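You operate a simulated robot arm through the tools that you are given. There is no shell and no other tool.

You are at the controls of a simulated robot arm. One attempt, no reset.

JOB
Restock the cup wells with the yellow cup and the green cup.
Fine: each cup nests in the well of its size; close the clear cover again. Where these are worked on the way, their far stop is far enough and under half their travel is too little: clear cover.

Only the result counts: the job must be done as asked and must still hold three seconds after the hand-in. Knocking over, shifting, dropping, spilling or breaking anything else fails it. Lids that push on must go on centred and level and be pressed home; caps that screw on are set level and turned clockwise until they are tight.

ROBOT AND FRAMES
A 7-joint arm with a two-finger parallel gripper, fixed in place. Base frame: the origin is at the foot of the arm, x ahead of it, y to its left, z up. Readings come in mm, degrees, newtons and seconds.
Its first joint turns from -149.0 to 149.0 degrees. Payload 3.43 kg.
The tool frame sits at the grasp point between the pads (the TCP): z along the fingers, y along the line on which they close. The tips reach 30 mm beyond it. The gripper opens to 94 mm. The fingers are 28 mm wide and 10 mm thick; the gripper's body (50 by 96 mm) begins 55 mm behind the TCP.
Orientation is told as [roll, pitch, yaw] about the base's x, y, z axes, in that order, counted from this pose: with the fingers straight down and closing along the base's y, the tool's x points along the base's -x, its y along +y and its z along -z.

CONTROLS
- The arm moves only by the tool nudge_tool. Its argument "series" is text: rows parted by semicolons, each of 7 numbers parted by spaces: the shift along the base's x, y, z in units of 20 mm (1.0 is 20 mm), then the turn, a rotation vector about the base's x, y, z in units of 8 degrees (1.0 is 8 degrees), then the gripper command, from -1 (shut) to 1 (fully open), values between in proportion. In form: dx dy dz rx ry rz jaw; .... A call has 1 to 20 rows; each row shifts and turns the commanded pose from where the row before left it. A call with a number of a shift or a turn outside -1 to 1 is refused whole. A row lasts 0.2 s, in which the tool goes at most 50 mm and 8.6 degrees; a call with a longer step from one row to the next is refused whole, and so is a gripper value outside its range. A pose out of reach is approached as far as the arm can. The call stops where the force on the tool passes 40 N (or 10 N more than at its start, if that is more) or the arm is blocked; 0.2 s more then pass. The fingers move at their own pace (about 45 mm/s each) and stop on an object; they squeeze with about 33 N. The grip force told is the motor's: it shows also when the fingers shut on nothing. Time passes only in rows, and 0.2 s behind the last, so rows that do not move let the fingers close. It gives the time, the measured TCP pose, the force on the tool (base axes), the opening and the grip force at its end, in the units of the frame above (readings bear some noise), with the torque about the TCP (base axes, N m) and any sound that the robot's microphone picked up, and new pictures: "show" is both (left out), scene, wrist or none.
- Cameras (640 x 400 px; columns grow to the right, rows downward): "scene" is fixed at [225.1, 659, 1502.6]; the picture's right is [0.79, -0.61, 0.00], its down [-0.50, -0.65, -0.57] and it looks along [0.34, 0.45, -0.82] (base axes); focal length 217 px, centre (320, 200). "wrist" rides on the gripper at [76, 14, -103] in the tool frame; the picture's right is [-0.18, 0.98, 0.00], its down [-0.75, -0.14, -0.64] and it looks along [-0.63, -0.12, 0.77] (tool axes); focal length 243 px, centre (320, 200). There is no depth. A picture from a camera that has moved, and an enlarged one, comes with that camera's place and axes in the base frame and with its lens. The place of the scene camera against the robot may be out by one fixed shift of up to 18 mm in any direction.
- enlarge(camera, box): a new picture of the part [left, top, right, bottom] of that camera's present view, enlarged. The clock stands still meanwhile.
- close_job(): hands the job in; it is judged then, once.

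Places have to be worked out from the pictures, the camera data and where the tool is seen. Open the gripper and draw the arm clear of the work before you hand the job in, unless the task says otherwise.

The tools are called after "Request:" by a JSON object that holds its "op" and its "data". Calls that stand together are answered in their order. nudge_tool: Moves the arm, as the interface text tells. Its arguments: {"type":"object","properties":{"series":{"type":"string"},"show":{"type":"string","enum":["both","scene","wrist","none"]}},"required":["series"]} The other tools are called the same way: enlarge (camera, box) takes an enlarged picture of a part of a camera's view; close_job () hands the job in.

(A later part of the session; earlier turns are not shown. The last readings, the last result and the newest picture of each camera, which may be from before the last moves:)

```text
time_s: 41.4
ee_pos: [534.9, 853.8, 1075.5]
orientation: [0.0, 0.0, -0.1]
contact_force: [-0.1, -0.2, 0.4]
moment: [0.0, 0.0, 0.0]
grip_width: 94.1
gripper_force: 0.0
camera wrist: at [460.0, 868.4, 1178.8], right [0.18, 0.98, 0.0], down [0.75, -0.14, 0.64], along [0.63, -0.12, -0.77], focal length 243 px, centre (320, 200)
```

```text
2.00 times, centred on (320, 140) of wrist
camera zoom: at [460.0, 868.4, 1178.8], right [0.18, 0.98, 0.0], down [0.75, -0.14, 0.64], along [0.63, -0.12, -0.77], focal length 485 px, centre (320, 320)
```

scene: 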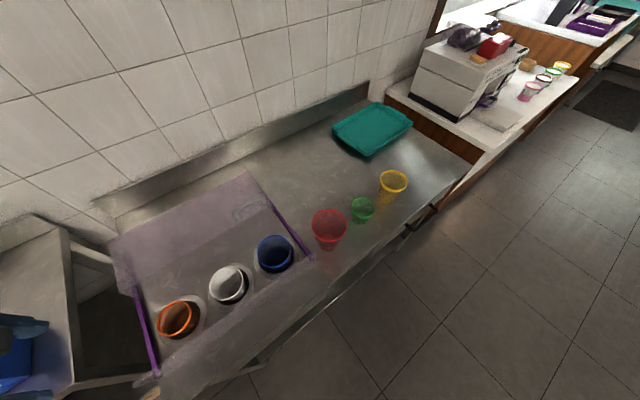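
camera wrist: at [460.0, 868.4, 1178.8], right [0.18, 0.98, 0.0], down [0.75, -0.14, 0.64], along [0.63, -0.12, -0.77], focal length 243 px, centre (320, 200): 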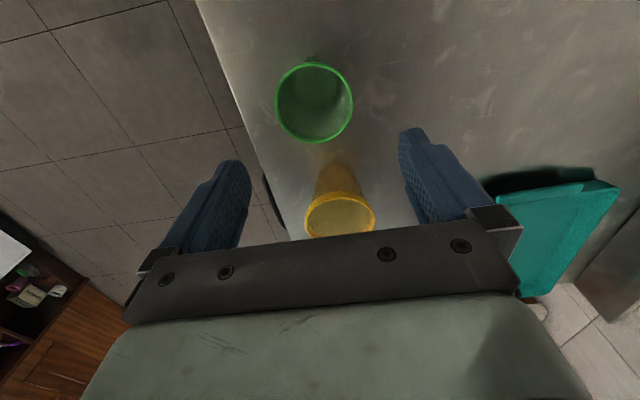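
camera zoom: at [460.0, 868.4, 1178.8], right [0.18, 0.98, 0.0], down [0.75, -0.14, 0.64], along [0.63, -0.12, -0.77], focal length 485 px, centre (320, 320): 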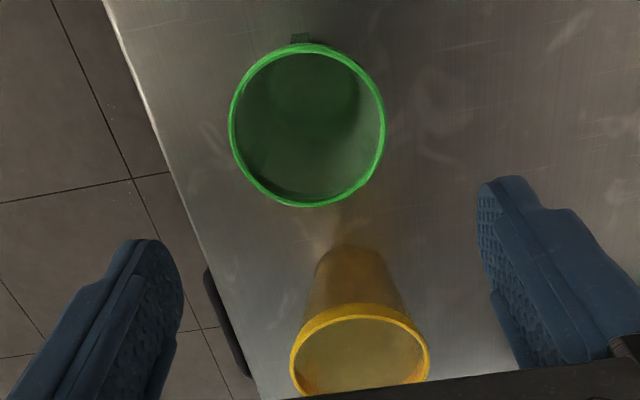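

Green's rim solves to (535.5, 849.4), z≈952, Ø≈72 mm. I go on to get the same two-view fix for the yellow cup.

Request:
{"op": "nudge_tool", "data": {"series": "1 0 0 0 0 0 1; 1 0 0 0 0 0 1; 0.5 0 0 0 0 0 1; 0 0 0 0 0 0 1; 0 0 0 0 0 0 1", "show": "wrist"}}

Request:
{"op": "enlarge", "data": {"camera": "wrist", "box": [250, 110, 410, 230]}}

Request:
{"op": "nudge_tool", "data": {"series": "1 0 0 0 0 0 1; 1 0 0 0 0 0 1; 1 0 0 0 0 0 1; 1 0 0 0 0 0 1; 0 0 0 0 0 0 1; 0 0 0 0 0 0 1", "show": "wrist"}}

Request:
{"op": "enlarge", "data": {"camera": "wrist", "box": [240, 40, 400, 180]}}

```text
time_s: 42.6
ee_pos: [585.2, 853.8, 1075.3]
orientation: [0.0, -0.1, 0.0]
contact_force: [0.4, -0.1, 0.9]
moment: [-0.02, 0.04, 0.04]
grip_width: 94.3
gripper_force: 0.2
camera wrist: at [509.7, 868.5, 1179.0], right [0.18, 0.98, 0.0], down [0.75, -0.14, 0.64], along [0.63, -0.12, -0.77], focal length 243 px, centre (320, 200)
```

wrist: 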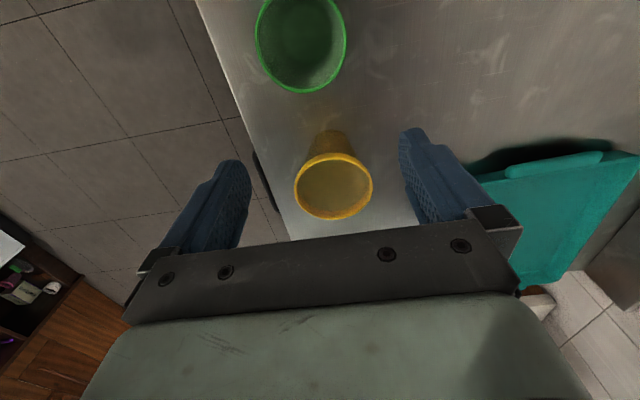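

```text
3.33 times, centred on (330, 170) of wrist
camera zoom: at [509.7, 868.5, 1179.0], right [0.18, 0.98, 0.0], down [0.75, -0.14, 0.64], along [0.63, -0.12, -0.77], focal length 809 px, centre (287, 300)
```

zoom: 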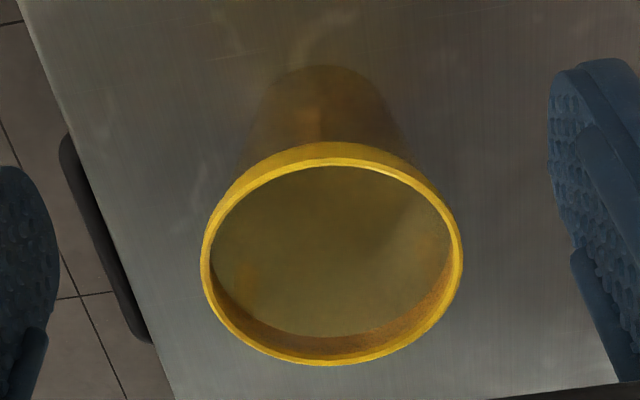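

```text
time_s: 44.0
ee_pos: [665.9, 854.8, 1074.7]
orientation: [0.0, 0.0, -0.1]
contact_force: [-0.3, -0.4, -0.1]
moment: [0.01, 0.0, 0.0]
grip_width: 94.1
gripper_force: 0.0
camera wrist: at [590.0, 868.4, 1178.4], right [0.18, 0.98, 0.0], down [0.75, -0.14, 0.64], along [0.63, -0.12, -0.77], focal length 243 px, centre (320, 200)
```

wrist: 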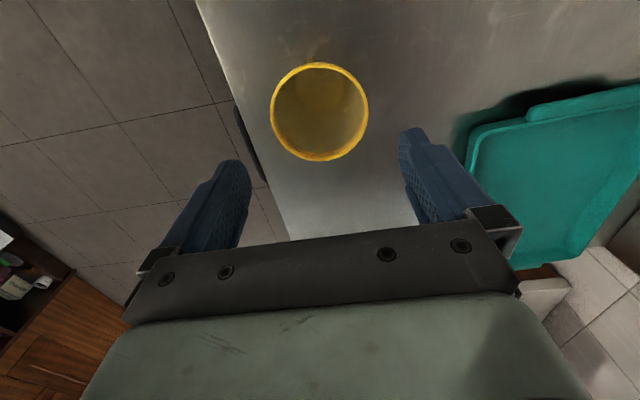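

```text
2.86 times, centred on (320, 110) of wrist
camera zoom: at [590.0, 868.4, 1178.4], right [0.18, 0.98, 0.0], down [0.75, -0.14, 0.64], along [0.63, -0.12, -0.77], focal length 693 px, centre (320, 457)
```

zoom: 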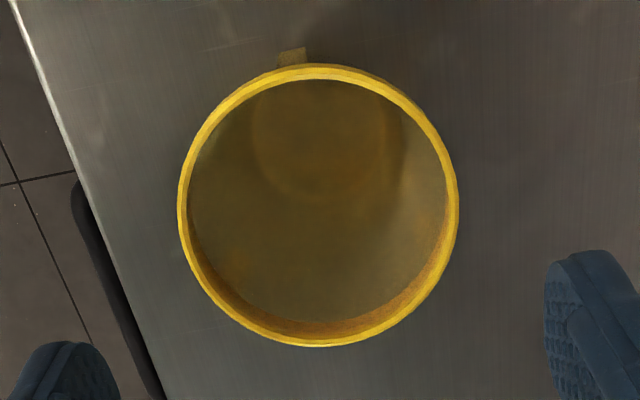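

Yellow solves to centre (667.5, 854.5), rim top z≈975, Ø≈83 mm, leaving about 5 mm per side at full opening. I come down to just above the rim and check alignment.

Request:
{"op": "nudge_tool", "data": {"series": "0.1 0.02 -1 0 0 0 1; 0 0 -1 0 0 0 1; 0 0 -0.6 0 0 0 1; 0 0 -0.4 0 0 0 1; 0 0 0 0 0 0 1; 0 0 0 0 0 0 1", "show": "wrist"}}

Request:
{"op": "enlarge", "data": {"camera": "wrist", "box": [220, 80, 420, 240]}}

Request:
{"op": "enlarge", "data": {"camera": "scene", "box": [330, 100, 490, 240]}}

```text
time_s: 45.4
ee_pos: [667.5, 854.7, 1016.1]
orientation: [0.0, 0.0, 0.0]
contact_force: [-0.7, -0.8, 0.4]
moment: [0.02, -0.01, 0.01]
grip_width: 94.3
gripper_force: 0.0
camera wrist: at [591.9, 869.1, 1118.6], right [0.18, 0.98, 0.0], down [0.75, -0.14, 0.64], along [0.63, -0.12, -0.77], focal length 243 px, centre (320, 200)
```

wrist: 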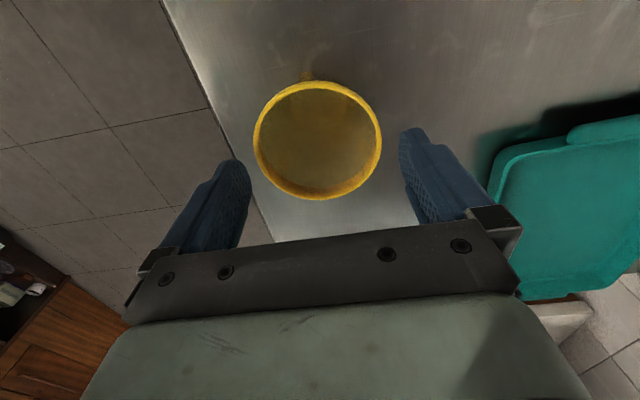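

```text
2.50 times, centred on (320, 160) of wrist
camera zoom: at [591.9, 869.1, 1118.6], right [0.18, 0.98, 0.0], down [0.75, -0.14, 0.64], along [0.63, -0.12, -0.77], focal length 606 px, centre (320, 300)
```

zoom: 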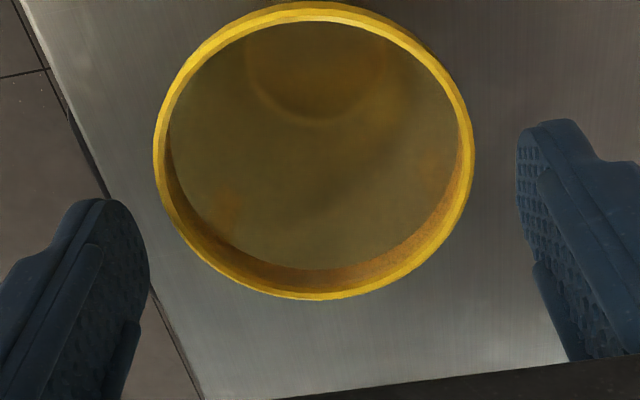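

```text
2.86 times, centred on (410, 170) of scene
camera zoom: at [225.1, 659.0, 1502.6], right [0.79, -0.61, 0.0], down [-0.5, -0.65, -0.57], along [0.34, 0.45, -0.82], focal length 619 px, centre (63, 286)
```

zoom: 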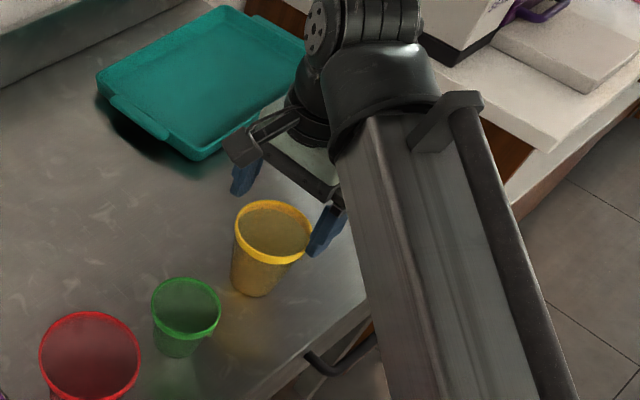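

Aligned within about 1 mm. I lower slowly so the tips overlap the rim by about 14 mm, then check force.

Request:
{"op": "nudge_tool", "data": {"series": "0 0 -0.4 0 0 0 1; 0 0 -0.4 0 0 0 1; 0 0 -0.4 0 0 0 1; 0 0 0 0 0 0 1; 0 0 0 0 0 0 1", "show": "wrist"}}

Request:
{"op": "enlarge", "data": {"camera": "wrist", "box": [200, 80, 440, 240]}}

Request:
{"op": "enlarge", "data": {"camera": "scene", "box": [350, 130, 450, 220]}}

```text
time_s: 46.6
ee_pos: [666.8, 855.1, 991.5]
orientation: [-0.1, 0.0, 0.0]
contact_force: [-0.5, 0.2, -0.4]
moment: [-0.02, -0.02, 0.01]
grip_width: 93.8
gripper_force: 0.0
camera wrist: at [591.9, 869.0, 1094.7], right [0.18, 0.98, 0.0], down [0.75, -0.14, 0.64], along [0.63, -0.12, -0.77], focal length 243 px, centre (320, 200)
```

wrist: 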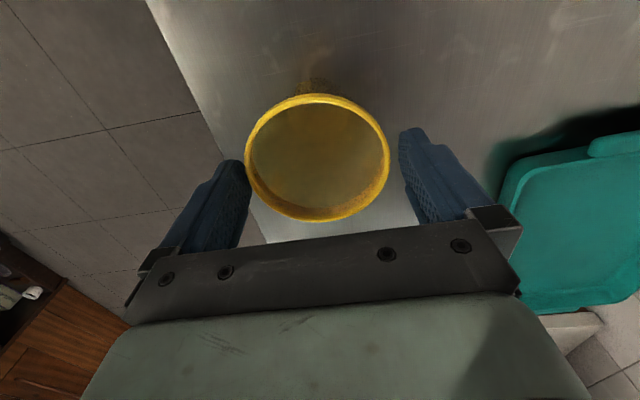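

```text
2.50 times, centred on (320, 160) of wrist
camera zoom: at [591.9, 869.0, 1094.7], right [0.18, 0.98, 0.0], down [0.75, -0.14, 0.64], along [0.63, -0.12, -0.77], focal length 606 px, centre (320, 300)
```

zoom: 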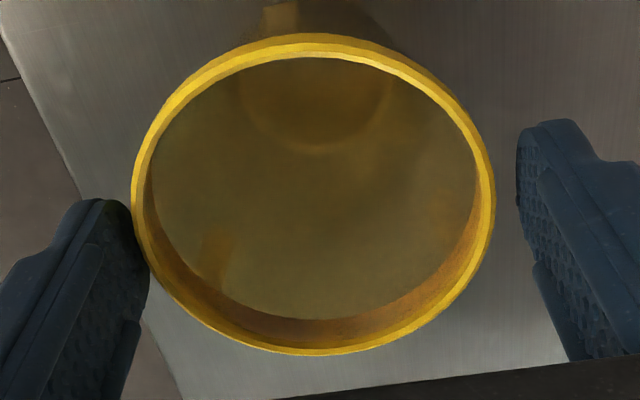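

```text
4.44 times, centred on (400, 175) of scene
camera zoom: at [225.1, 659.0, 1502.6], right [0.79, -0.61, 0.0], down [-0.5, -0.65, -0.57], along [0.34, 0.45, -0.82], focal length 963 px, centre (-36, 311)
```

zoom: 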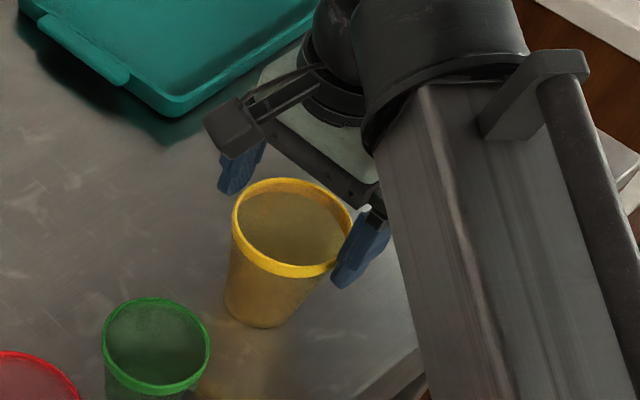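

No contact and the cup is centred between the fingers. I close on the lip.

Request:
{"op": "nudge_tool", "data": {"series": "0 0 0 0 0 0 0.7; 0 0 0 0 0 0 0.4; 0 0 0 0 0 0 -1; 0 0 0 0 0 0 -1; 0 0 0 0 0 0 -1", "show": "wrist"}}

```text
time_s: 47.8
ee_pos: [666.9, 854.1, 991.3]
orientation: [0.0, -0.1, 0.0]
contact_force: [0.5, 0.6, 0.2]
moment: [0.03, 0.0, 0.0]
grip_width: 80.3
gripper_force: 32.9
camera wrist: at [591.9, 869.0, 1094.7], right [0.18, 0.98, 0.0], down [0.75, -0.14, 0.64], along [0.63, -0.12, -0.77], focal length 243 px, centre (320, 200)
```

wrist: 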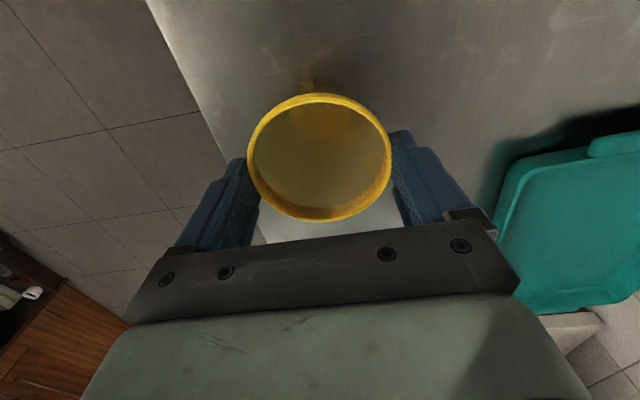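

Gripped at 80.3 mm with 33 N. I lift gently and look.

Request:
{"op": "nudge_tool", "data": {"series": "0 0 0.2 0 0 0 -1; 0 0 0.3 0 0 0 -1; 0 0 0.5 0 0 0 -1; 0 0 0.5 0 0 0 -1; 0 0 0.5 0 0 0 -1; 0 0 0 0 0 0 -1", "show": "both"}}

Request:
{"op": "enlarge", "data": {"camera": "scene", "box": [350, 110, 450, 210]}}

```text
time_s: 49.2
ee_pos: [668.1, 855.2, 1031.7]
orientation: [0.0, 0.0, 0.1]
contact_force: [-0.4, -0.4, -0.7]
moment: [0.01, -0.01, -0.02]
grip_width: 80.4
gripper_force: 33.2
camera wrist: at [591.9, 868.9, 1135.2], right [0.18, 0.98, 0.0], down [0.75, -0.14, 0.64], along [0.63, -0.12, -0.77], focal length 243 px, centre (320, 200)
```

scene: 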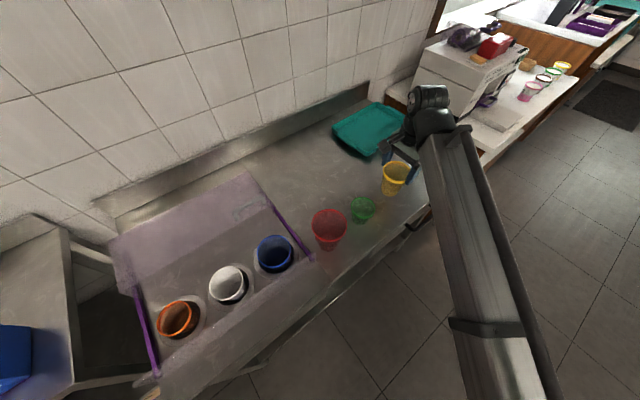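
wrist: 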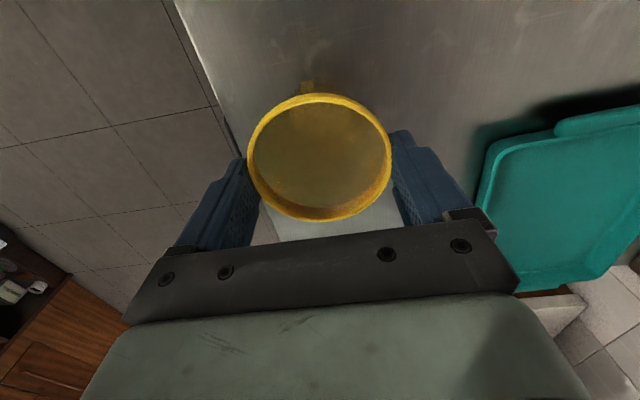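

```text
4.00 times, centred on (400, 160) of scene
camera zoom: at [225.1, 659.0, 1502.6], right [0.79, -0.61, 0.0], down [-0.5, -0.65, -0.57], along [0.34, 0.45, -0.82], focal length 867 px, centre (0, 360)
```

zoom: 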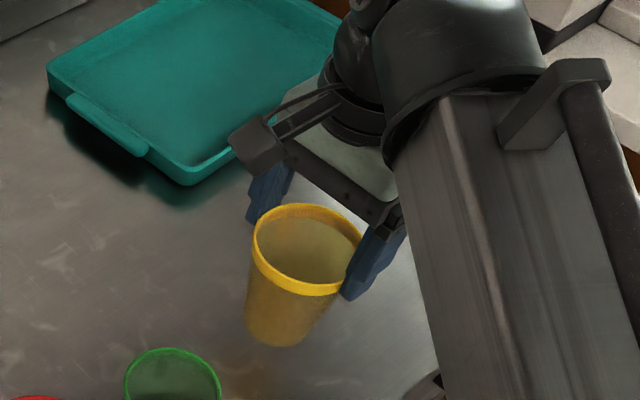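

The cup is held firmly. I raise it well above the other cups while drawing slightly in, then travel towards the white well.

Request:
{"op": "nudge_tool", "data": {"series": "0 0 0.6 0 0 0 -1; 0 0 0.8 0 0 0 -1; 0 0 0.8 0 0 0 -1; 0 0 0.8 0 0 0 -1; 0 0 0.8 0 0 0 -1; -0.3 -0.3 0.8 0 0 0 -1; -0.5 -0.5 0.8 0 0 0 -1; -0.5 -0.5 0.8 0 0 0 -1; -0.5 -0.4 0.8 0 0 0 -1; -0.7 -0.3 0.6 0 0 0 -1; -0.8 0 0 0 0 0 -1; -0.8 0 0 0 0 0 -1; 0 0 0 0 0 0 -1", "show": "both"}}

```text
time_s: 52.0
ee_pos: [584.6, 814.6, 1184.8]
orientation: [0.0, 0.0, 0.0]
contact_force: [-0.1, 0.1, -0.2]
moment: [0.02, 0.04, 0.0]
grip_width: 80.0
gripper_force: 33.3
camera wrist: at [509.9, 828.5, 1287.4], right [0.18, 0.98, 0.0], down [0.75, -0.14, 0.64], along [0.63, -0.12, -0.77], focal length 243 px, centre (320, 200)
```

scene: 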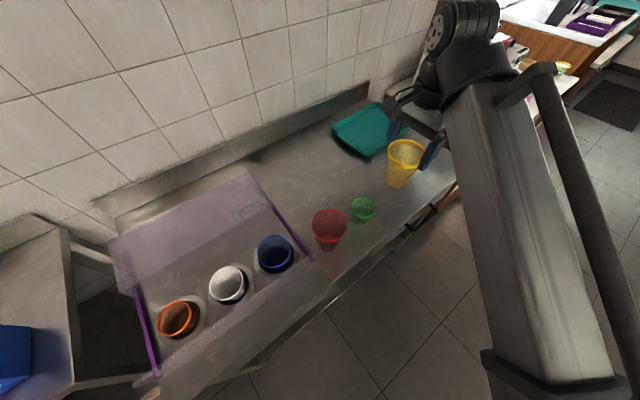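
wrist: 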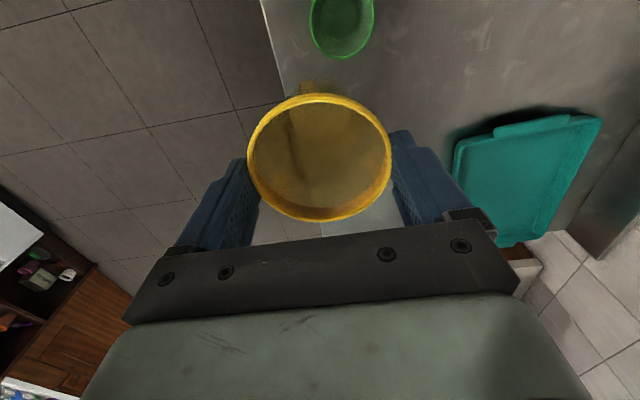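

Travelling with the yellow cup over to the white well, whose centre I place at (115, 906.5) with rim z≈928.

Request:
{"op": "nudge_tool", "data": {"series": "-0.5 0 0 0 0 0 -1; -1 0 0 0 0 0 -1; -1 0 0 0 0 0 -1; -1 0 0 0 0 0 -1; -1 0 0 0 0 0 -1; -1 0 0 0 0 0 -1; -1 0 0 0 0 0 -1; -1 0 0 0 0 0 -1; -1 0 0 0 0 0 -1; -1 0 0 0 0 0 -1; -1 0.5 0 0 0 0 -1; -1 0.5 0 0 0 0 -1; -1 0.5 0 0 0 0 -1; -1 0.5 0 0 0 0 -1; -1 0.5 0 0 0 0 -1; -1 0.5 0 0 0 0 -1; -1 0.5 0 0 0 0 -1; -1 0.5 0 0 0 0 -1; -1 0.5 0 0 0 0 -1; -0.5 0.1 0 0 0 0 -1", "show": "none"}}

Request:
{"op": "nudge_tool", "data": {"series": "-1 0 -0.3 0 0 0 -1; -1 0 -0.5 0 0 0 -1; -1 0 -0.7 0 0 0 -1; -1 0 -0.8 0 0 0 -1; -0.5 0 -0.8 0 0 0 -1; 0 0 -0.5 0 0 0 -1; 0 0 0 0 0 0 -1; 0 0 0 0 0 0 -1", "show": "both"}}

Request:
{"op": "enlarge", "data": {"camera": "scene", "box": [140, 180, 340, 340]}}

```text
time_s: 56.2
ee_pos: [205.8, 905.7, 1185.0]
orientation: [0.1, -0.1, -0.1]
contact_force: [0.4, 0.2, -0.7]
moment: [-0.02, -0.01, 0.02]
grip_width: 80.3
gripper_force: 32.6
```

```text
time_s: 58.0
ee_pos: [116.0, 907.0, 1111.1]
orientation: [0.0, 0.0, 0.1]
contact_force: [0.0, 0.2, -0.5]
moment: [-0.01, 0.0, 0.01]
grip_width: 80.2
gripper_force: 32.5
camera wrist: at [40.4, 921.1, 1214.0], right [0.18, 0.98, 0.0], down [0.75, -0.14, 0.64], along [0.63, -0.12, -0.77], focal length 243 px, centre (320, 200)
```

scene: 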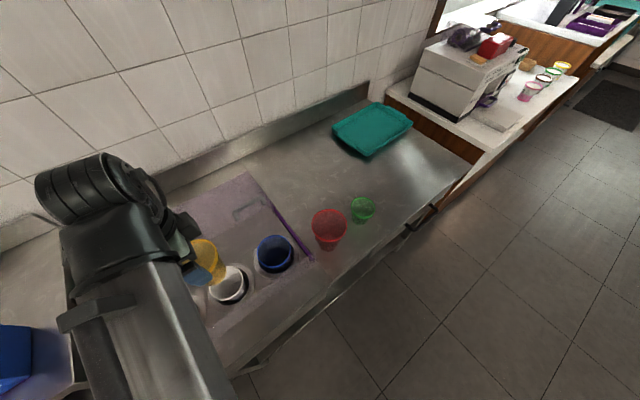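
wrist: 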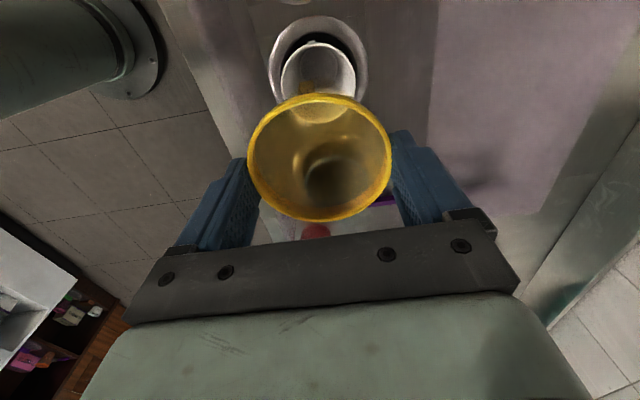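

```text
2.50 times, centred on (240, 260) of scene
camera zoom: at [225.1, 659.0, 1502.6], right [0.79, -0.61, 0.0], down [-0.5, -0.65, -0.57], along [0.34, 0.45, -0.82], focal length 542 px, centre (520, 50)
```

zoom: 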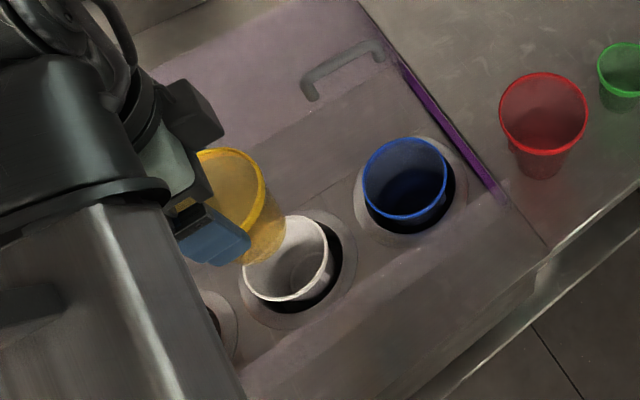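

The cup hangs just above the white one with offsets of only about 2 mm. I trim the position and lower into the mouth in steps.

Request:
{"op": "nudge_tool", "data": {"series": "-0.08 -0.06 -0.5 0 0 0 -1; 0 0 -0.5 0 0 0 -1; 0 0 -0.5 0 0 0 -1; 0 0 -0.5 0 0 0 -1; 0 0 -0.5 0 0 0 -1; 0 0 -0.5 0 0 0 -1; 0 0 0 0 0 0 -1", "show": "both"}}

Request:
{"op": "enlarge", "data": {"camera": "scene", "box": [180, 210, 300, 320]}}

```text
time_s: 59.6
ee_pos: [113.3, 905.7, 1050.7]
orientation: [0.0, 0.0, 0.0]
contact_force: [0.2, 0.1, -0.6]
moment: [-0.03, 0.02, -0.04]
grip_width: 80.6
gripper_force: 33.5
camera wrist: at [38.9, 919.8, 1154.7], right [0.18, 0.98, 0.0], down [0.75, -0.14, 0.64], along [0.63, -0.12, -0.77], focal length 243 px, centre (320, 200)
```

scene: 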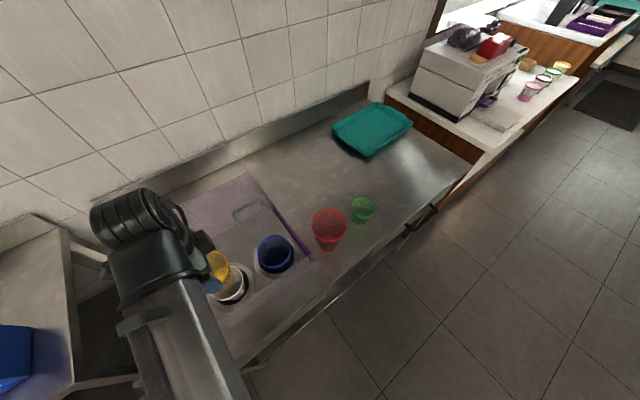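
wrist: 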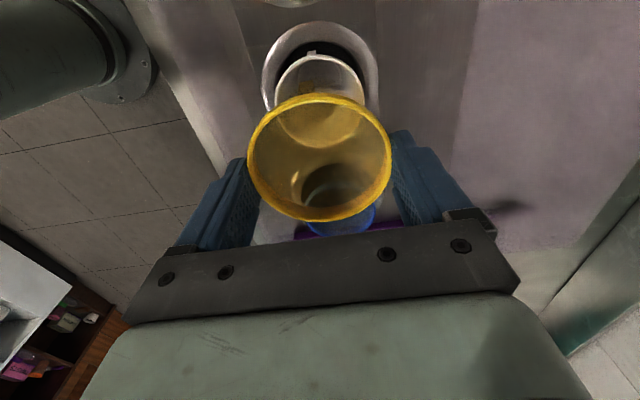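

```text
3.64 times, centred on (240, 265) of scene
camera zoom: at [225.1, 659.0, 1502.6], right [0.79, -0.61, 0.0], down [-0.5, -0.65, -0.57], along [0.34, 0.45, -0.82], focal length 788 px, centre (611, -36)
```

zoom: 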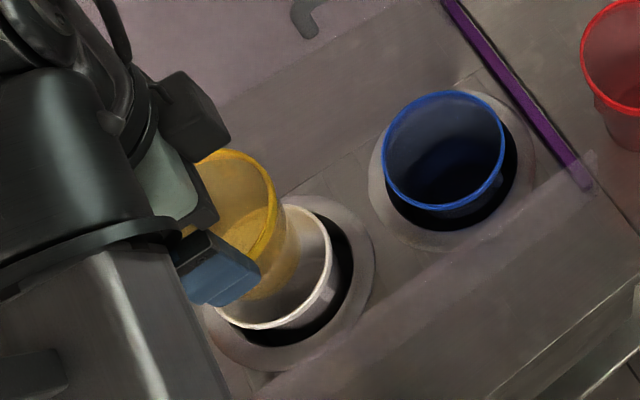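

Everything lines up within 1–2 mm. I keep lowering into the white cup.

Request:
{"op": "nudge_tool", "data": {"series": "0 0 -0.5 0 0 0 -1; 0 0 -0.5 0 0 0 -1; 0 0 -0.5 0 0 0 -1; 0 0 -0.5 0 0 0 -1; 0 0 -0.5 0 0 0 -1; 0 0 -0.5 0 0 0 -1; 0 0 0 0 0 0 -1", "show": "both"}}

Request:
{"op": "enlarge", "data": {"camera": "scene", "box": [180, 210, 300, 320]}}

```text
time_s: 61.2
ee_pos: [112.4, 905.0, 990.8]
orientation: [0.0, 0.0, 0.0]
contact_force: [-0.5, -0.8, 0.8]
moment: [0.01, 0.0, -0.03]
grip_width: 80.2
gripper_force: 33.1
camera wrist: at [38.3, 919.5, 1094.8], right [0.18, 0.98, 0.0], down [0.75, -0.14, 0.64], along [0.63, -0.12, -0.77], focal length 243 px, centre (320, 200)
```

scene: 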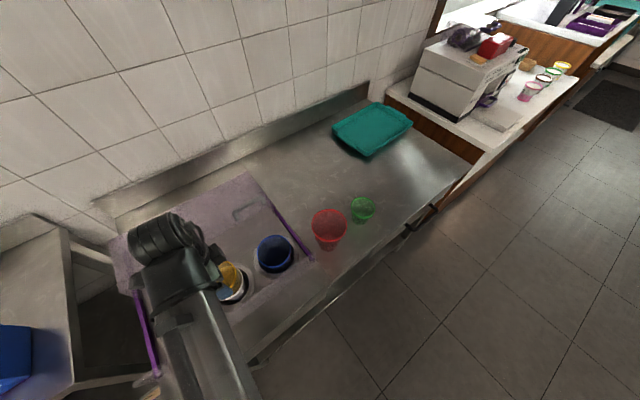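
wrist: 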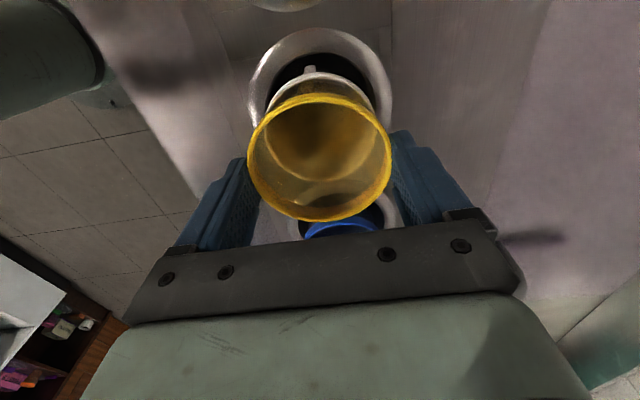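

```text
3.64 times, centred on (240, 265) of scene
camera zoom: at [225.1, 659.0, 1502.6], right [0.79, -0.61, 0.0], down [-0.5, -0.65, -0.57], along [0.34, 0.45, -0.82], focal length 788 px, centre (611, -36)
```

zoom: 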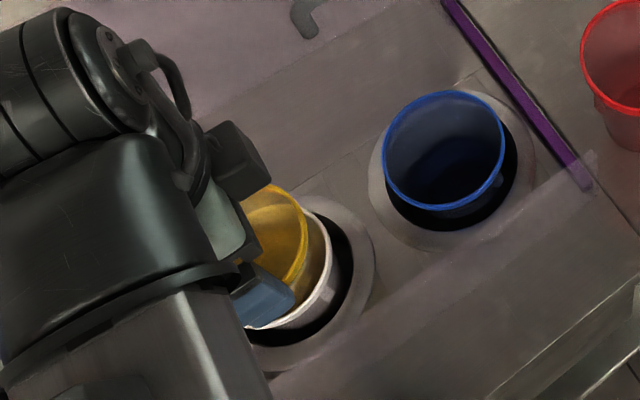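

Still free, with about 30 mm to go. I lower further with smaller steps and watch for contact.

Request:
{"op": "nudge_tool", "data": {"series": "0 0 -0.4 0 0 0 -1; 0 0 -0.4 0 0 0 -1; 0 0 -0.25 0 0 0 -1; 0 0 0 0 0 0 -1", "show": "wrist"}}

Request:
{"op": "enlarge", "data": {"camera": "wrist", "box": [220, 20, 420, 240]}}

```text
time_s: 62.2
ee_pos: [113.9, 905.2, 971.0]
orientation: [0.1, -0.1, 0.0]
contact_force: [0.2, -0.5, 0.0]
moment: [0.01, 0.05, 0.01]
grip_width: 80.1
gripper_force: 32.9
camera wrist: at [38.7, 919.5, 1074.0], right [0.18, 0.98, 0.0], down [0.75, -0.14, 0.64], along [0.63, -0.12, -0.77], focal length 243 px, centre (320, 200)
```

wrist: 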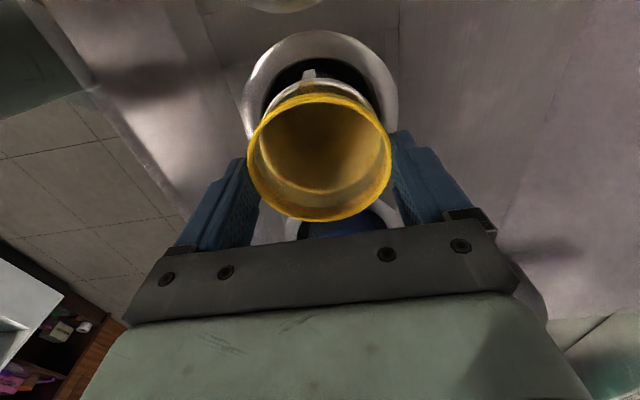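

```text
1.82 times, centred on (320, 130) of wrist
camera zoom: at [38.7, 919.5, 1074.0], right [0.18, 0.98, 0.0], down [0.75, -0.14, 0.64], along [0.63, -0.12, -0.77], focal length 441 px, centre (320, 327)
```

zoom: 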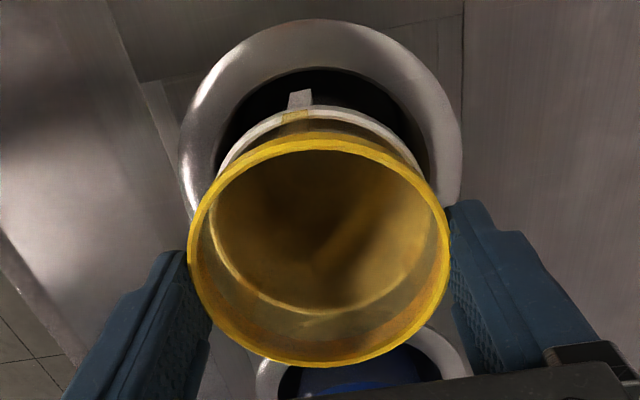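

The yellow rim is about 30 mm above the white rim, and no contact yet. I go on in 4 mm steps.

Request:
{"op": "nudge_tool", "data": {"series": "0 0 -0.2 0 0 0 -1; 0 0 -0.2 0 0 0 -1; 0 0 0 0 0 0 -1", "show": "wrist"}}

Request:
{"op": "enlarge", "data": {"camera": "wrist", "box": [220, 20, 420, 240]}}

```text
time_s: 63.0
ee_pos: [112.4, 905.3, 962.3]
orientation: [0.0, 0.0, 0.0]
contact_force: [0.2, -0.8, -1.1]
moment: [0.04, -0.02, 0.0]
grip_width: 80.2
gripper_force: 33.3
camera wrist: at [38.2, 919.6, 1065.6], right [0.18, 0.98, 0.0], down [0.75, -0.14, 0.64], along [0.63, -0.12, -0.77], focal length 243 px, centre (320, 200)
```

wrist: 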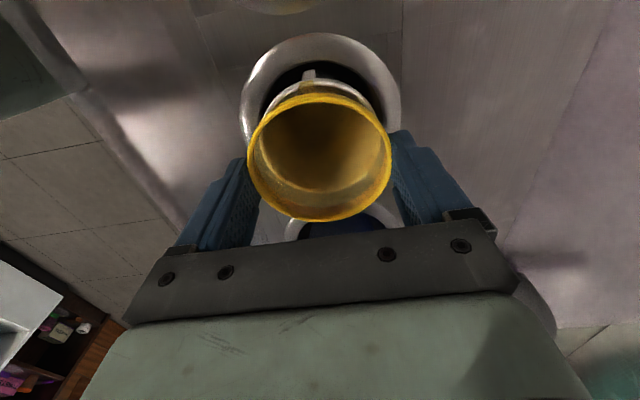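

```text
1.82 times, centred on (320, 130) of wrist
camera zoom: at [38.2, 919.6, 1065.6], right [0.18, 0.98, 0.0], down [0.75, -0.14, 0.64], along [0.63, -0.12, -0.77], focal length 441 px, centre (320, 327)
```

zoom: 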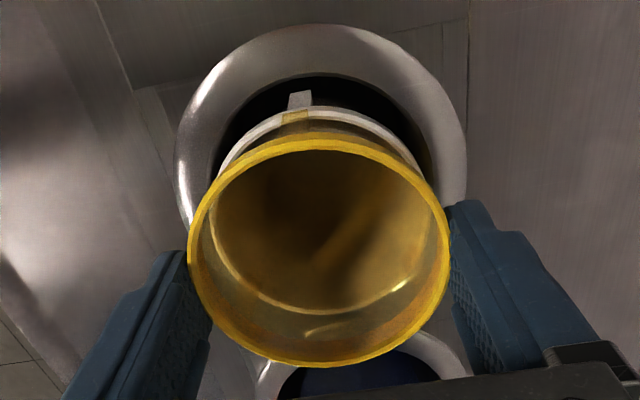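

The white cup's rim seems to have sunk together with the yellow one (gap constant at ≈34 mm) though no force shows. I hold still, read the force again and look closely from both cameras.

Request:
{"op": "nudge_tool", "data": {"series": "0 0 0 0 0 0 -1; 0 0 0 0 0 0 -1; 0 0 0 0 0 0 -1", "show": "wrist"}}

Request:
{"op": "enlarge", "data": {"camera": "scene", "box": [190, 230, 290, 320]}}

Request:
{"op": "enlarge", "data": {"camera": "wrist", "box": [240, 20, 400, 140]}}

```text
time_s: 63.8
ee_pos: [112.8, 905.2, 961.6]
orientation: [0.0, 0.0, 0.1]
contact_force: [0.0, -0.4, -0.8]
moment: [-0.03, 0.01, -0.04]
grip_width: 79.9
gripper_force: 33.1
camera wrist: at [38.2, 919.6, 1065.8], right [0.18, 0.98, 0.0], down [0.75, -0.14, 0.64], along [0.63, -0.12, -0.77], focal length 243 px, centre (320, 200)
```

wrist: 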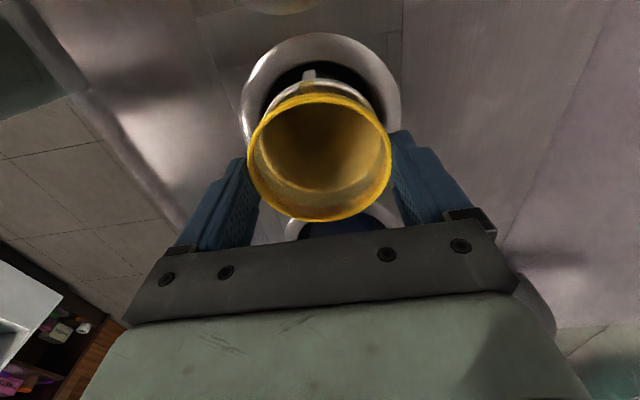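

```text
4.44 times, centred on (240, 275) of scene
camera zoom: at [225.1, 659.0, 1502.6], right [0.79, -0.61, 0.0], down [-0.5, -0.65, -0.57], along [0.34, 0.45, -0.82], focal length 963 px, centre (676, -133)
```

zoom: 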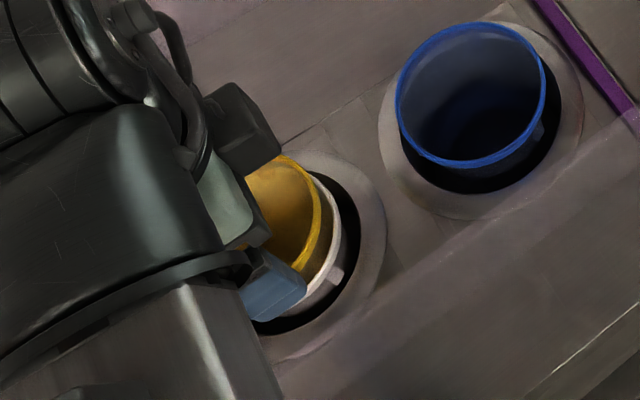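

```text
3.33 times, centred on (320, 80) of wrist
camera zoom: at [38.2, 919.6, 1065.8], right [0.18, 0.98, 0.0], down [0.75, -0.14, 0.64], along [0.63, -0.12, -0.77], focal length 809 px, centre (320, 600)
```

zoom: 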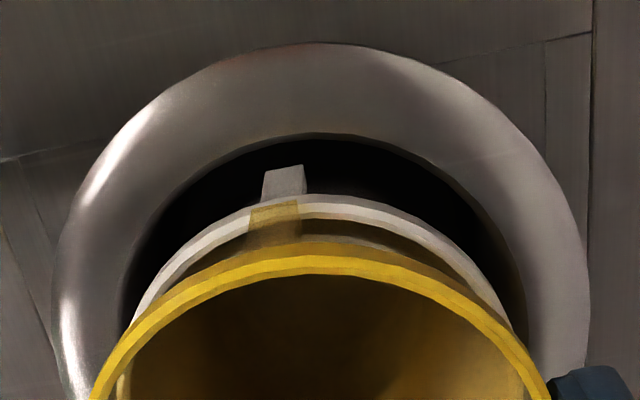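

Small lugs on the cups are visible: yellow's lugs now rest on the white rim, so it is nested, and the stack gives downward very softly. I release by opening the jaws and check what the stack does.

Request:
{"op": "nudge_tool", "data": {"series": "0 0 0 0 0 0 0.8; 0 0 0 0 0 0 0.9; 0 0 0 0 0 0 1; 0 0 0 0 0 0 1", "show": "wrist"}}

Request:
{"op": "enlarge", "data": {"camera": "wrist", "box": [220, 20, 420, 240]}}

Request:
{"op": "enlarge", "data": {"camera": "scene", "box": [190, 230, 290, 320]}}

```text
time_s: 64.8
ee_pos: [113.1, 905.9, 962.6]
orientation: [0.0, 0.0, 0.1]
contact_force: [0.2, -0.2, -0.4]
moment: [-0.02, 0.04, 0.01]
grip_width: 93.6
gripper_force: 0.1
camera wrist: at [38.2, 919.6, 1065.8], right [0.18, 0.98, 0.0], down [0.75, -0.14, 0.64], along [0.63, -0.12, -0.77], focal length 243 px, centre (320, 200)
```

wrist: 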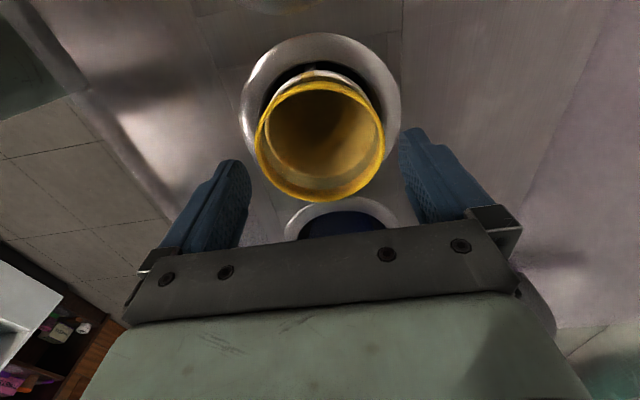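

```text
1.82 times, centred on (320, 130) of wrist
camera zoom: at [38.2, 919.6, 1065.8], right [0.18, 0.98, 0.0], down [0.75, -0.14, 0.64], along [0.63, -0.12, -0.77], focal length 441 px, centre (320, 327)
```

zoom: 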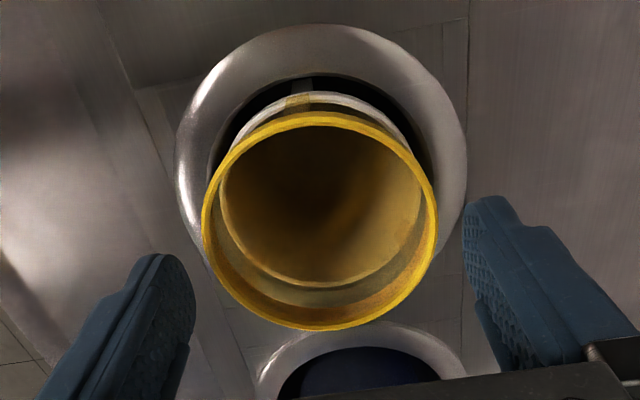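

```text
4.44 times, centred on (240, 275) of scene
camera zoom: at [225.1, 659.0, 1502.6], right [0.79, -0.61, 0.0], down [-0.5, -0.65, -0.57], along [0.34, 0.45, -0.82], focal length 963 px, centre (676, -133)
```

zoom: 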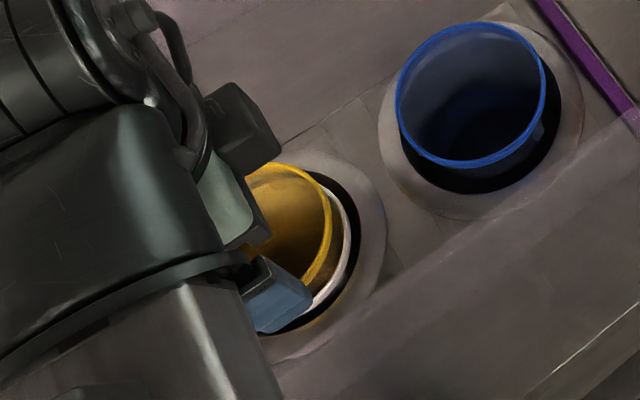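

The stack sank on its own so that the yellow rim now sits at z≈927, where the white rim was: a self-levelling well, and yellow is nested centred. I raise the arm clear and check.

Request:
{"op": "nudge_tool", "data": {"series": "0 0 0.5 0 0 0 1; 0 0 1 0 0 0 1; 0 0 1 0 0 0 1; 0 0 1 0 0 0 1; 0 0 1 0 0 0 1; 0 0 1 0 0 0 1; 0 0 1 0 0 0 1; -1 0 1 0 0 0 1; -1 0 0 0 0 0 1; -1 0 0 0 0 0 1; -1 0 0 0 0 0 1; -1 0 0 0 0 0 1; 0 0 0 0 0 0 1", "show": "both"}}

Request:
{"op": "enlarge", "data": {"camera": "wrist", "box": [260, 60, 420, 240]}}

Request:
{"op": "enlarge", "data": {"camera": "scene", "box": [120, 200, 340, 360]}}

```text
time_s: 67.6
ee_pos: [12.6, 905.6, 1112.0]
orientation: [0.0, 0.1, 0.0]
contact_force: [0.4, 0.7, 0.0]
moment: [0.02, -0.01, 0.0]
grip_width: 93.9
gripper_force: 0.2
camera wrist: at [-62.1, 919.6, 1216.0], right [0.18, 0.98, 0.0], down [0.75, -0.14, 0.64], along [0.63, -0.12, -0.77], focal length 243 px, centre (320, 200)
```

scene: 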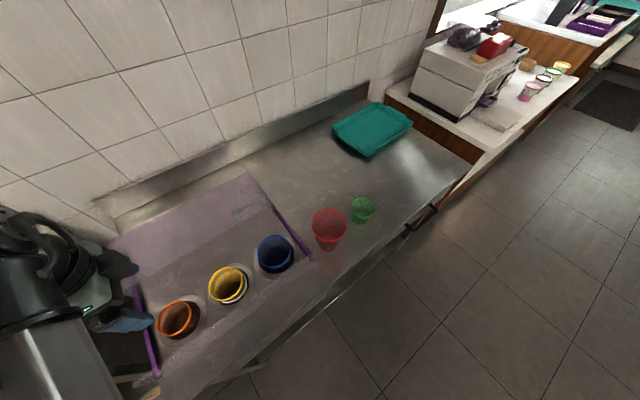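
wrist: 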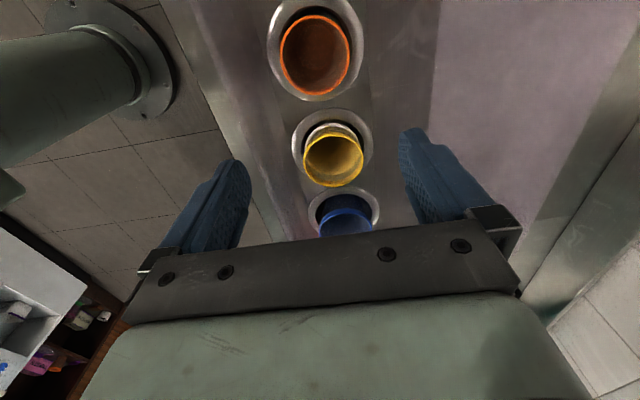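

```text
2.22 times, centred on (340, 150) of wrist
camera zoom: at [-62.1, 919.6, 1216.0], right [0.18, 0.98, 0.0], down [0.75, -0.14, 0.64], along [0.63, -0.12, -0.77], focal length 539 px, centre (276, 311)
```

zoom: 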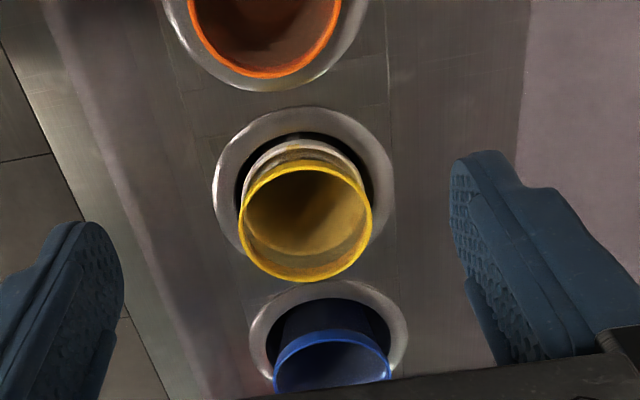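

```text
2.50 times, centred on (230, 280) of scene
camera zoom: at [225.1, 659.0, 1502.6], right [0.79, -0.61, 0.0], down [-0.5, -0.65, -0.57], along [0.34, 0.45, -0.82], focal length 542 px, centre (545, 0)
```

zoom: 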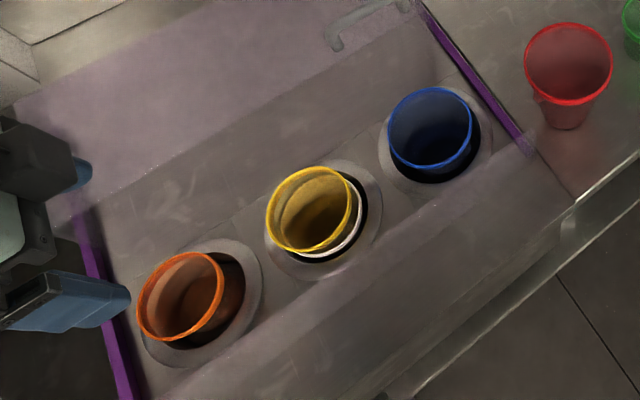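

Yellow is nested cleanly in the white well. The orange well's rim centre solves to (−14, 905.7); I now go for the green cup.

Request:
{"op": "nudge_tool", "data": {"series": "1 0 0 0 0 0 1; 1 0 0 0 0 0 1; 1 0 0 0 0 0 1; 1 0 0 0 0 0 1; 1 0 0 0 0 0 1; 1 -0.2 0 0 0 0 1; 1 -0.2 0 0 0 0 1; 1 -0.2 0 0 0 0 1; 1 -0.2 0 0 0 0 1; 1 -0.2 0 0 0 0 1; 1 -0.2 0 0 0 0 1; 1 -0.2 0 0 0 0 1; 1 -0.2 0 0 0 0 1; 1 -0.2 0 0 0 0 1; 1 -0.2 0 0 0 0 1; 1 -0.2 0 0 0 0 1; 1 -0.2 0 0 0 0 1; 1 -0.2 0 0 0 0 1; 1 -0.2 0 0 0 0 1; 1 0 0 0 0 0 1", "show": "none"}}

Request:
{"op": "nudge_tool", "data": {"series": "1 0 0 0 0 0 1; 1 0 0 0 0 0 1; 1 0 0 0 0 0 1; 1 0 0 0 0 0 1; 1 0 0 0 0 0 1; 1 0 0 0 0 0 1; 0.12 0 -1 0 0 0 1; 0 0 -1 0 0 0 1; 0 0 -1 0 0 0 1; 0 0 -0.8 0 0 0 1; 0 0 0 0 0 0 1; 0 0 0 0 0 0 1", "show": "wrist"}}

Request:
{"op": "enlarge", "data": {"camera": "wrist", "box": [220, 60, 420, 240]}}

```text
time_s: 71.8
ee_pos: [413.9, 848.8, 1111.2]
orientation: [0.1, 0.0, 0.0]
contact_force: [0.3, 0.2, -1.1]
moment: [0.01, -0.03, 0.01]
grip_width: 93.8
gripper_force: 0.0
```

```text
time_s: 74.4
ee_pos: [536.6, 848.7, 1036.5]
orientation: [0.1, 0.0, 0.0]
contact_force: [-0.8, 0.2, -0.8]
moment: [0.01, 0.02, -0.01]
grip_width: 93.9
gripper_force: 0.0
camera wrist: at [461.0, 864.0, 1139.5], right [0.18, 0.98, 0.0], down [0.75, -0.14, 0.64], along [0.63, -0.12, -0.77], focal length 243 px, centre (320, 200)
```

wrist: 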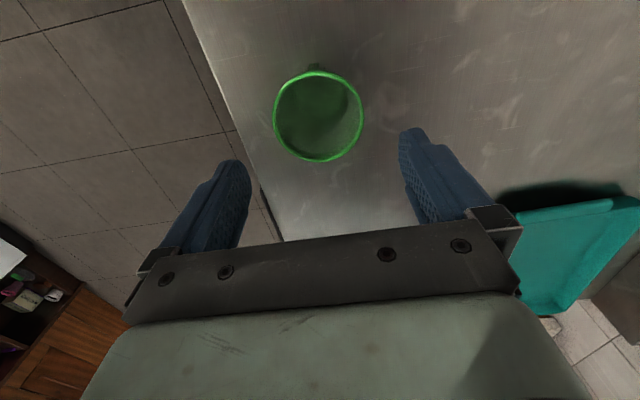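

```text
2.22 times, centred on (320, 150) of wrist
camera zoom: at [461.0, 864.0, 1139.5], right [0.18, 0.98, 0.0], down [0.75, -0.14, 0.64], along [0.63, -0.12, -0.77], focal length 539 px, centre (320, 311)
```

zoom: 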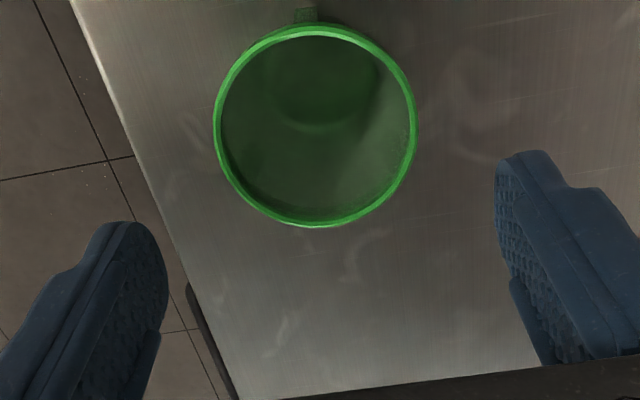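

Green is centred at (536.3, 849.1) with rim z≈952, right under the tool. I descend to overlap the lip by about 16 mm.

Request:
{"op": "nudge_tool", "data": {"series": "0 0 -0.8 0 0 0 1; 0 0 -0.8 0 0 0 1; 0 0 -0.8 0 0 0 1; 0 0 -0.6 0 0 0 1; 0 0 -0.5 0 0 0 1; 0 0 0 0 0 0 1; 0 0 0 0 0 0 1", "show": "wrist"}}

Request:
{"op": "enlarge", "data": {"camera": "scene", "box": [310, 150, 430, 260]}}

```text
time_s: 76.0
ee_pos: [536.0, 849.7, 966.8]
orientation: [-0.1, 0.0, 0.0]
contact_force: [0.1, 0.2, -0.3]
moment: [-0.01, 0.02, 0.02]
grip_width: 93.9
gripper_force: 0.1
camera wrist: at [461.1, 864.0, 1069.7], right [0.18, 0.98, 0.0], down [0.75, -0.14, 0.64], along [0.63, -0.12, -0.77], focal length 243 px, centre (320, 200)
```

wrist: 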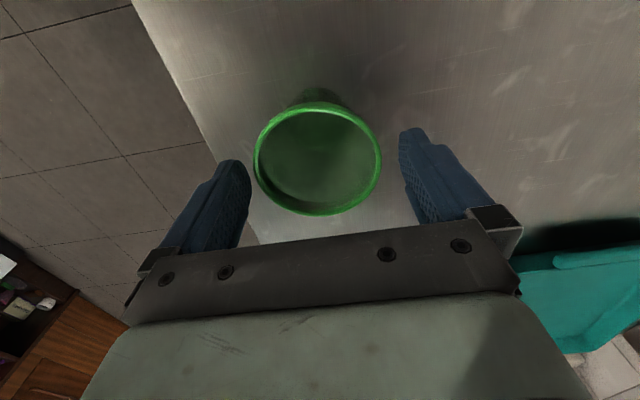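

```text
3.64 times, centred on (370, 205) of scene
camera zoom: at [225.1, 659.0, 1502.6], right [0.79, -0.61, 0.0], down [-0.5, -0.65, -0.57], along [0.34, 0.45, -0.82], focal length 788 px, centre (138, 182)
```

zoom: 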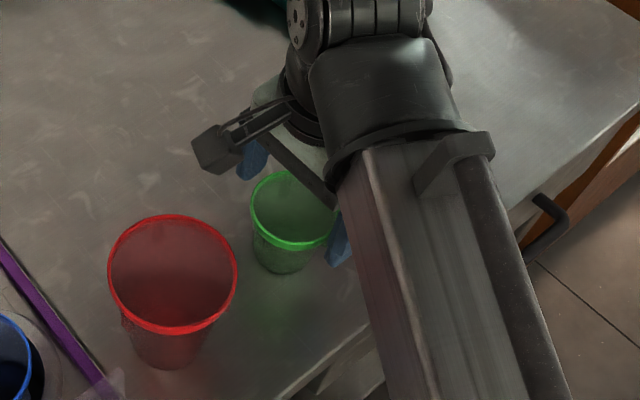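

The green cup is centred between the fingers without contact. I close on its lip and lift a little.

Request:
{"op": "nudge_tool", "data": {"series": "0 0 0 0 0 0 0.75; 0 0 0 0 0 0 0.6; 0 0 0 0 0 0 -0.2; 0 0 0 0 0 0 -1; 0 0 0 0 0 0 -1; 0 0 0 0 0 0 -1; 0 0 0.2 0 0 0 -1; 0 0 0.3 0 0 0 -1; 0 0 0.5 0 0 0 -1; 0 0 0.5 0 0 0 -1; 0 0 0 0 0 0 -1", "show": "both"}}

Request:
{"op": "enlarge", "data": {"camera": "scene", "box": [310, 150, 430, 260]}}

```text
time_s: 78.4
ee_pos: [536.5, 850.3, 996.7]
orientation: [0.0, 0.0, 0.0]
contact_force: [-0.6, 0.1, 0.0]
moment: [0.02, 0.02, -0.04]
grip_width: 69.8
gripper_force: 33.7
camera wrist: at [460.8, 863.7, 1099.8], right [0.18, 0.98, 0.0], down [0.75, -0.14, 0.64], along [0.63, -0.12, -0.77], focal length 243 px, centre (320, 200)
```

scene: 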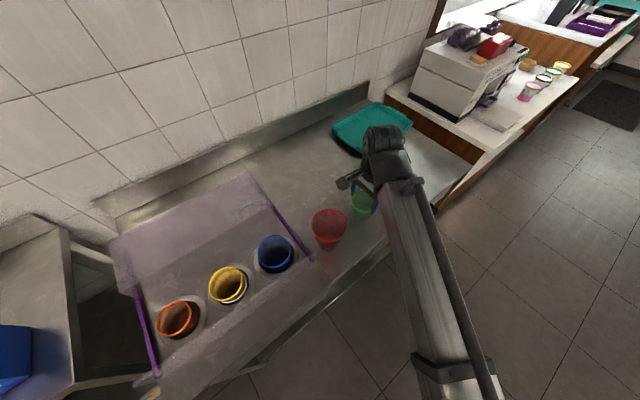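
wrist: 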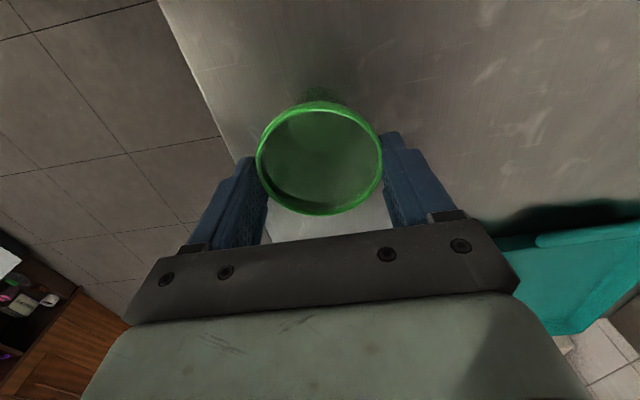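

```text
3.64 times, centred on (370, 205) of scene
camera zoom: at [225.1, 659.0, 1502.6], right [0.79, -0.61, 0.0], down [-0.5, -0.65, -0.57], along [0.34, 0.45, -0.82], focal length 788 px, centre (138, 182)
```

zoom: 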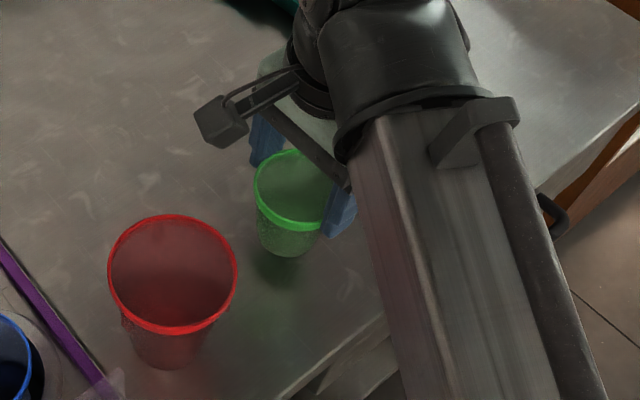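

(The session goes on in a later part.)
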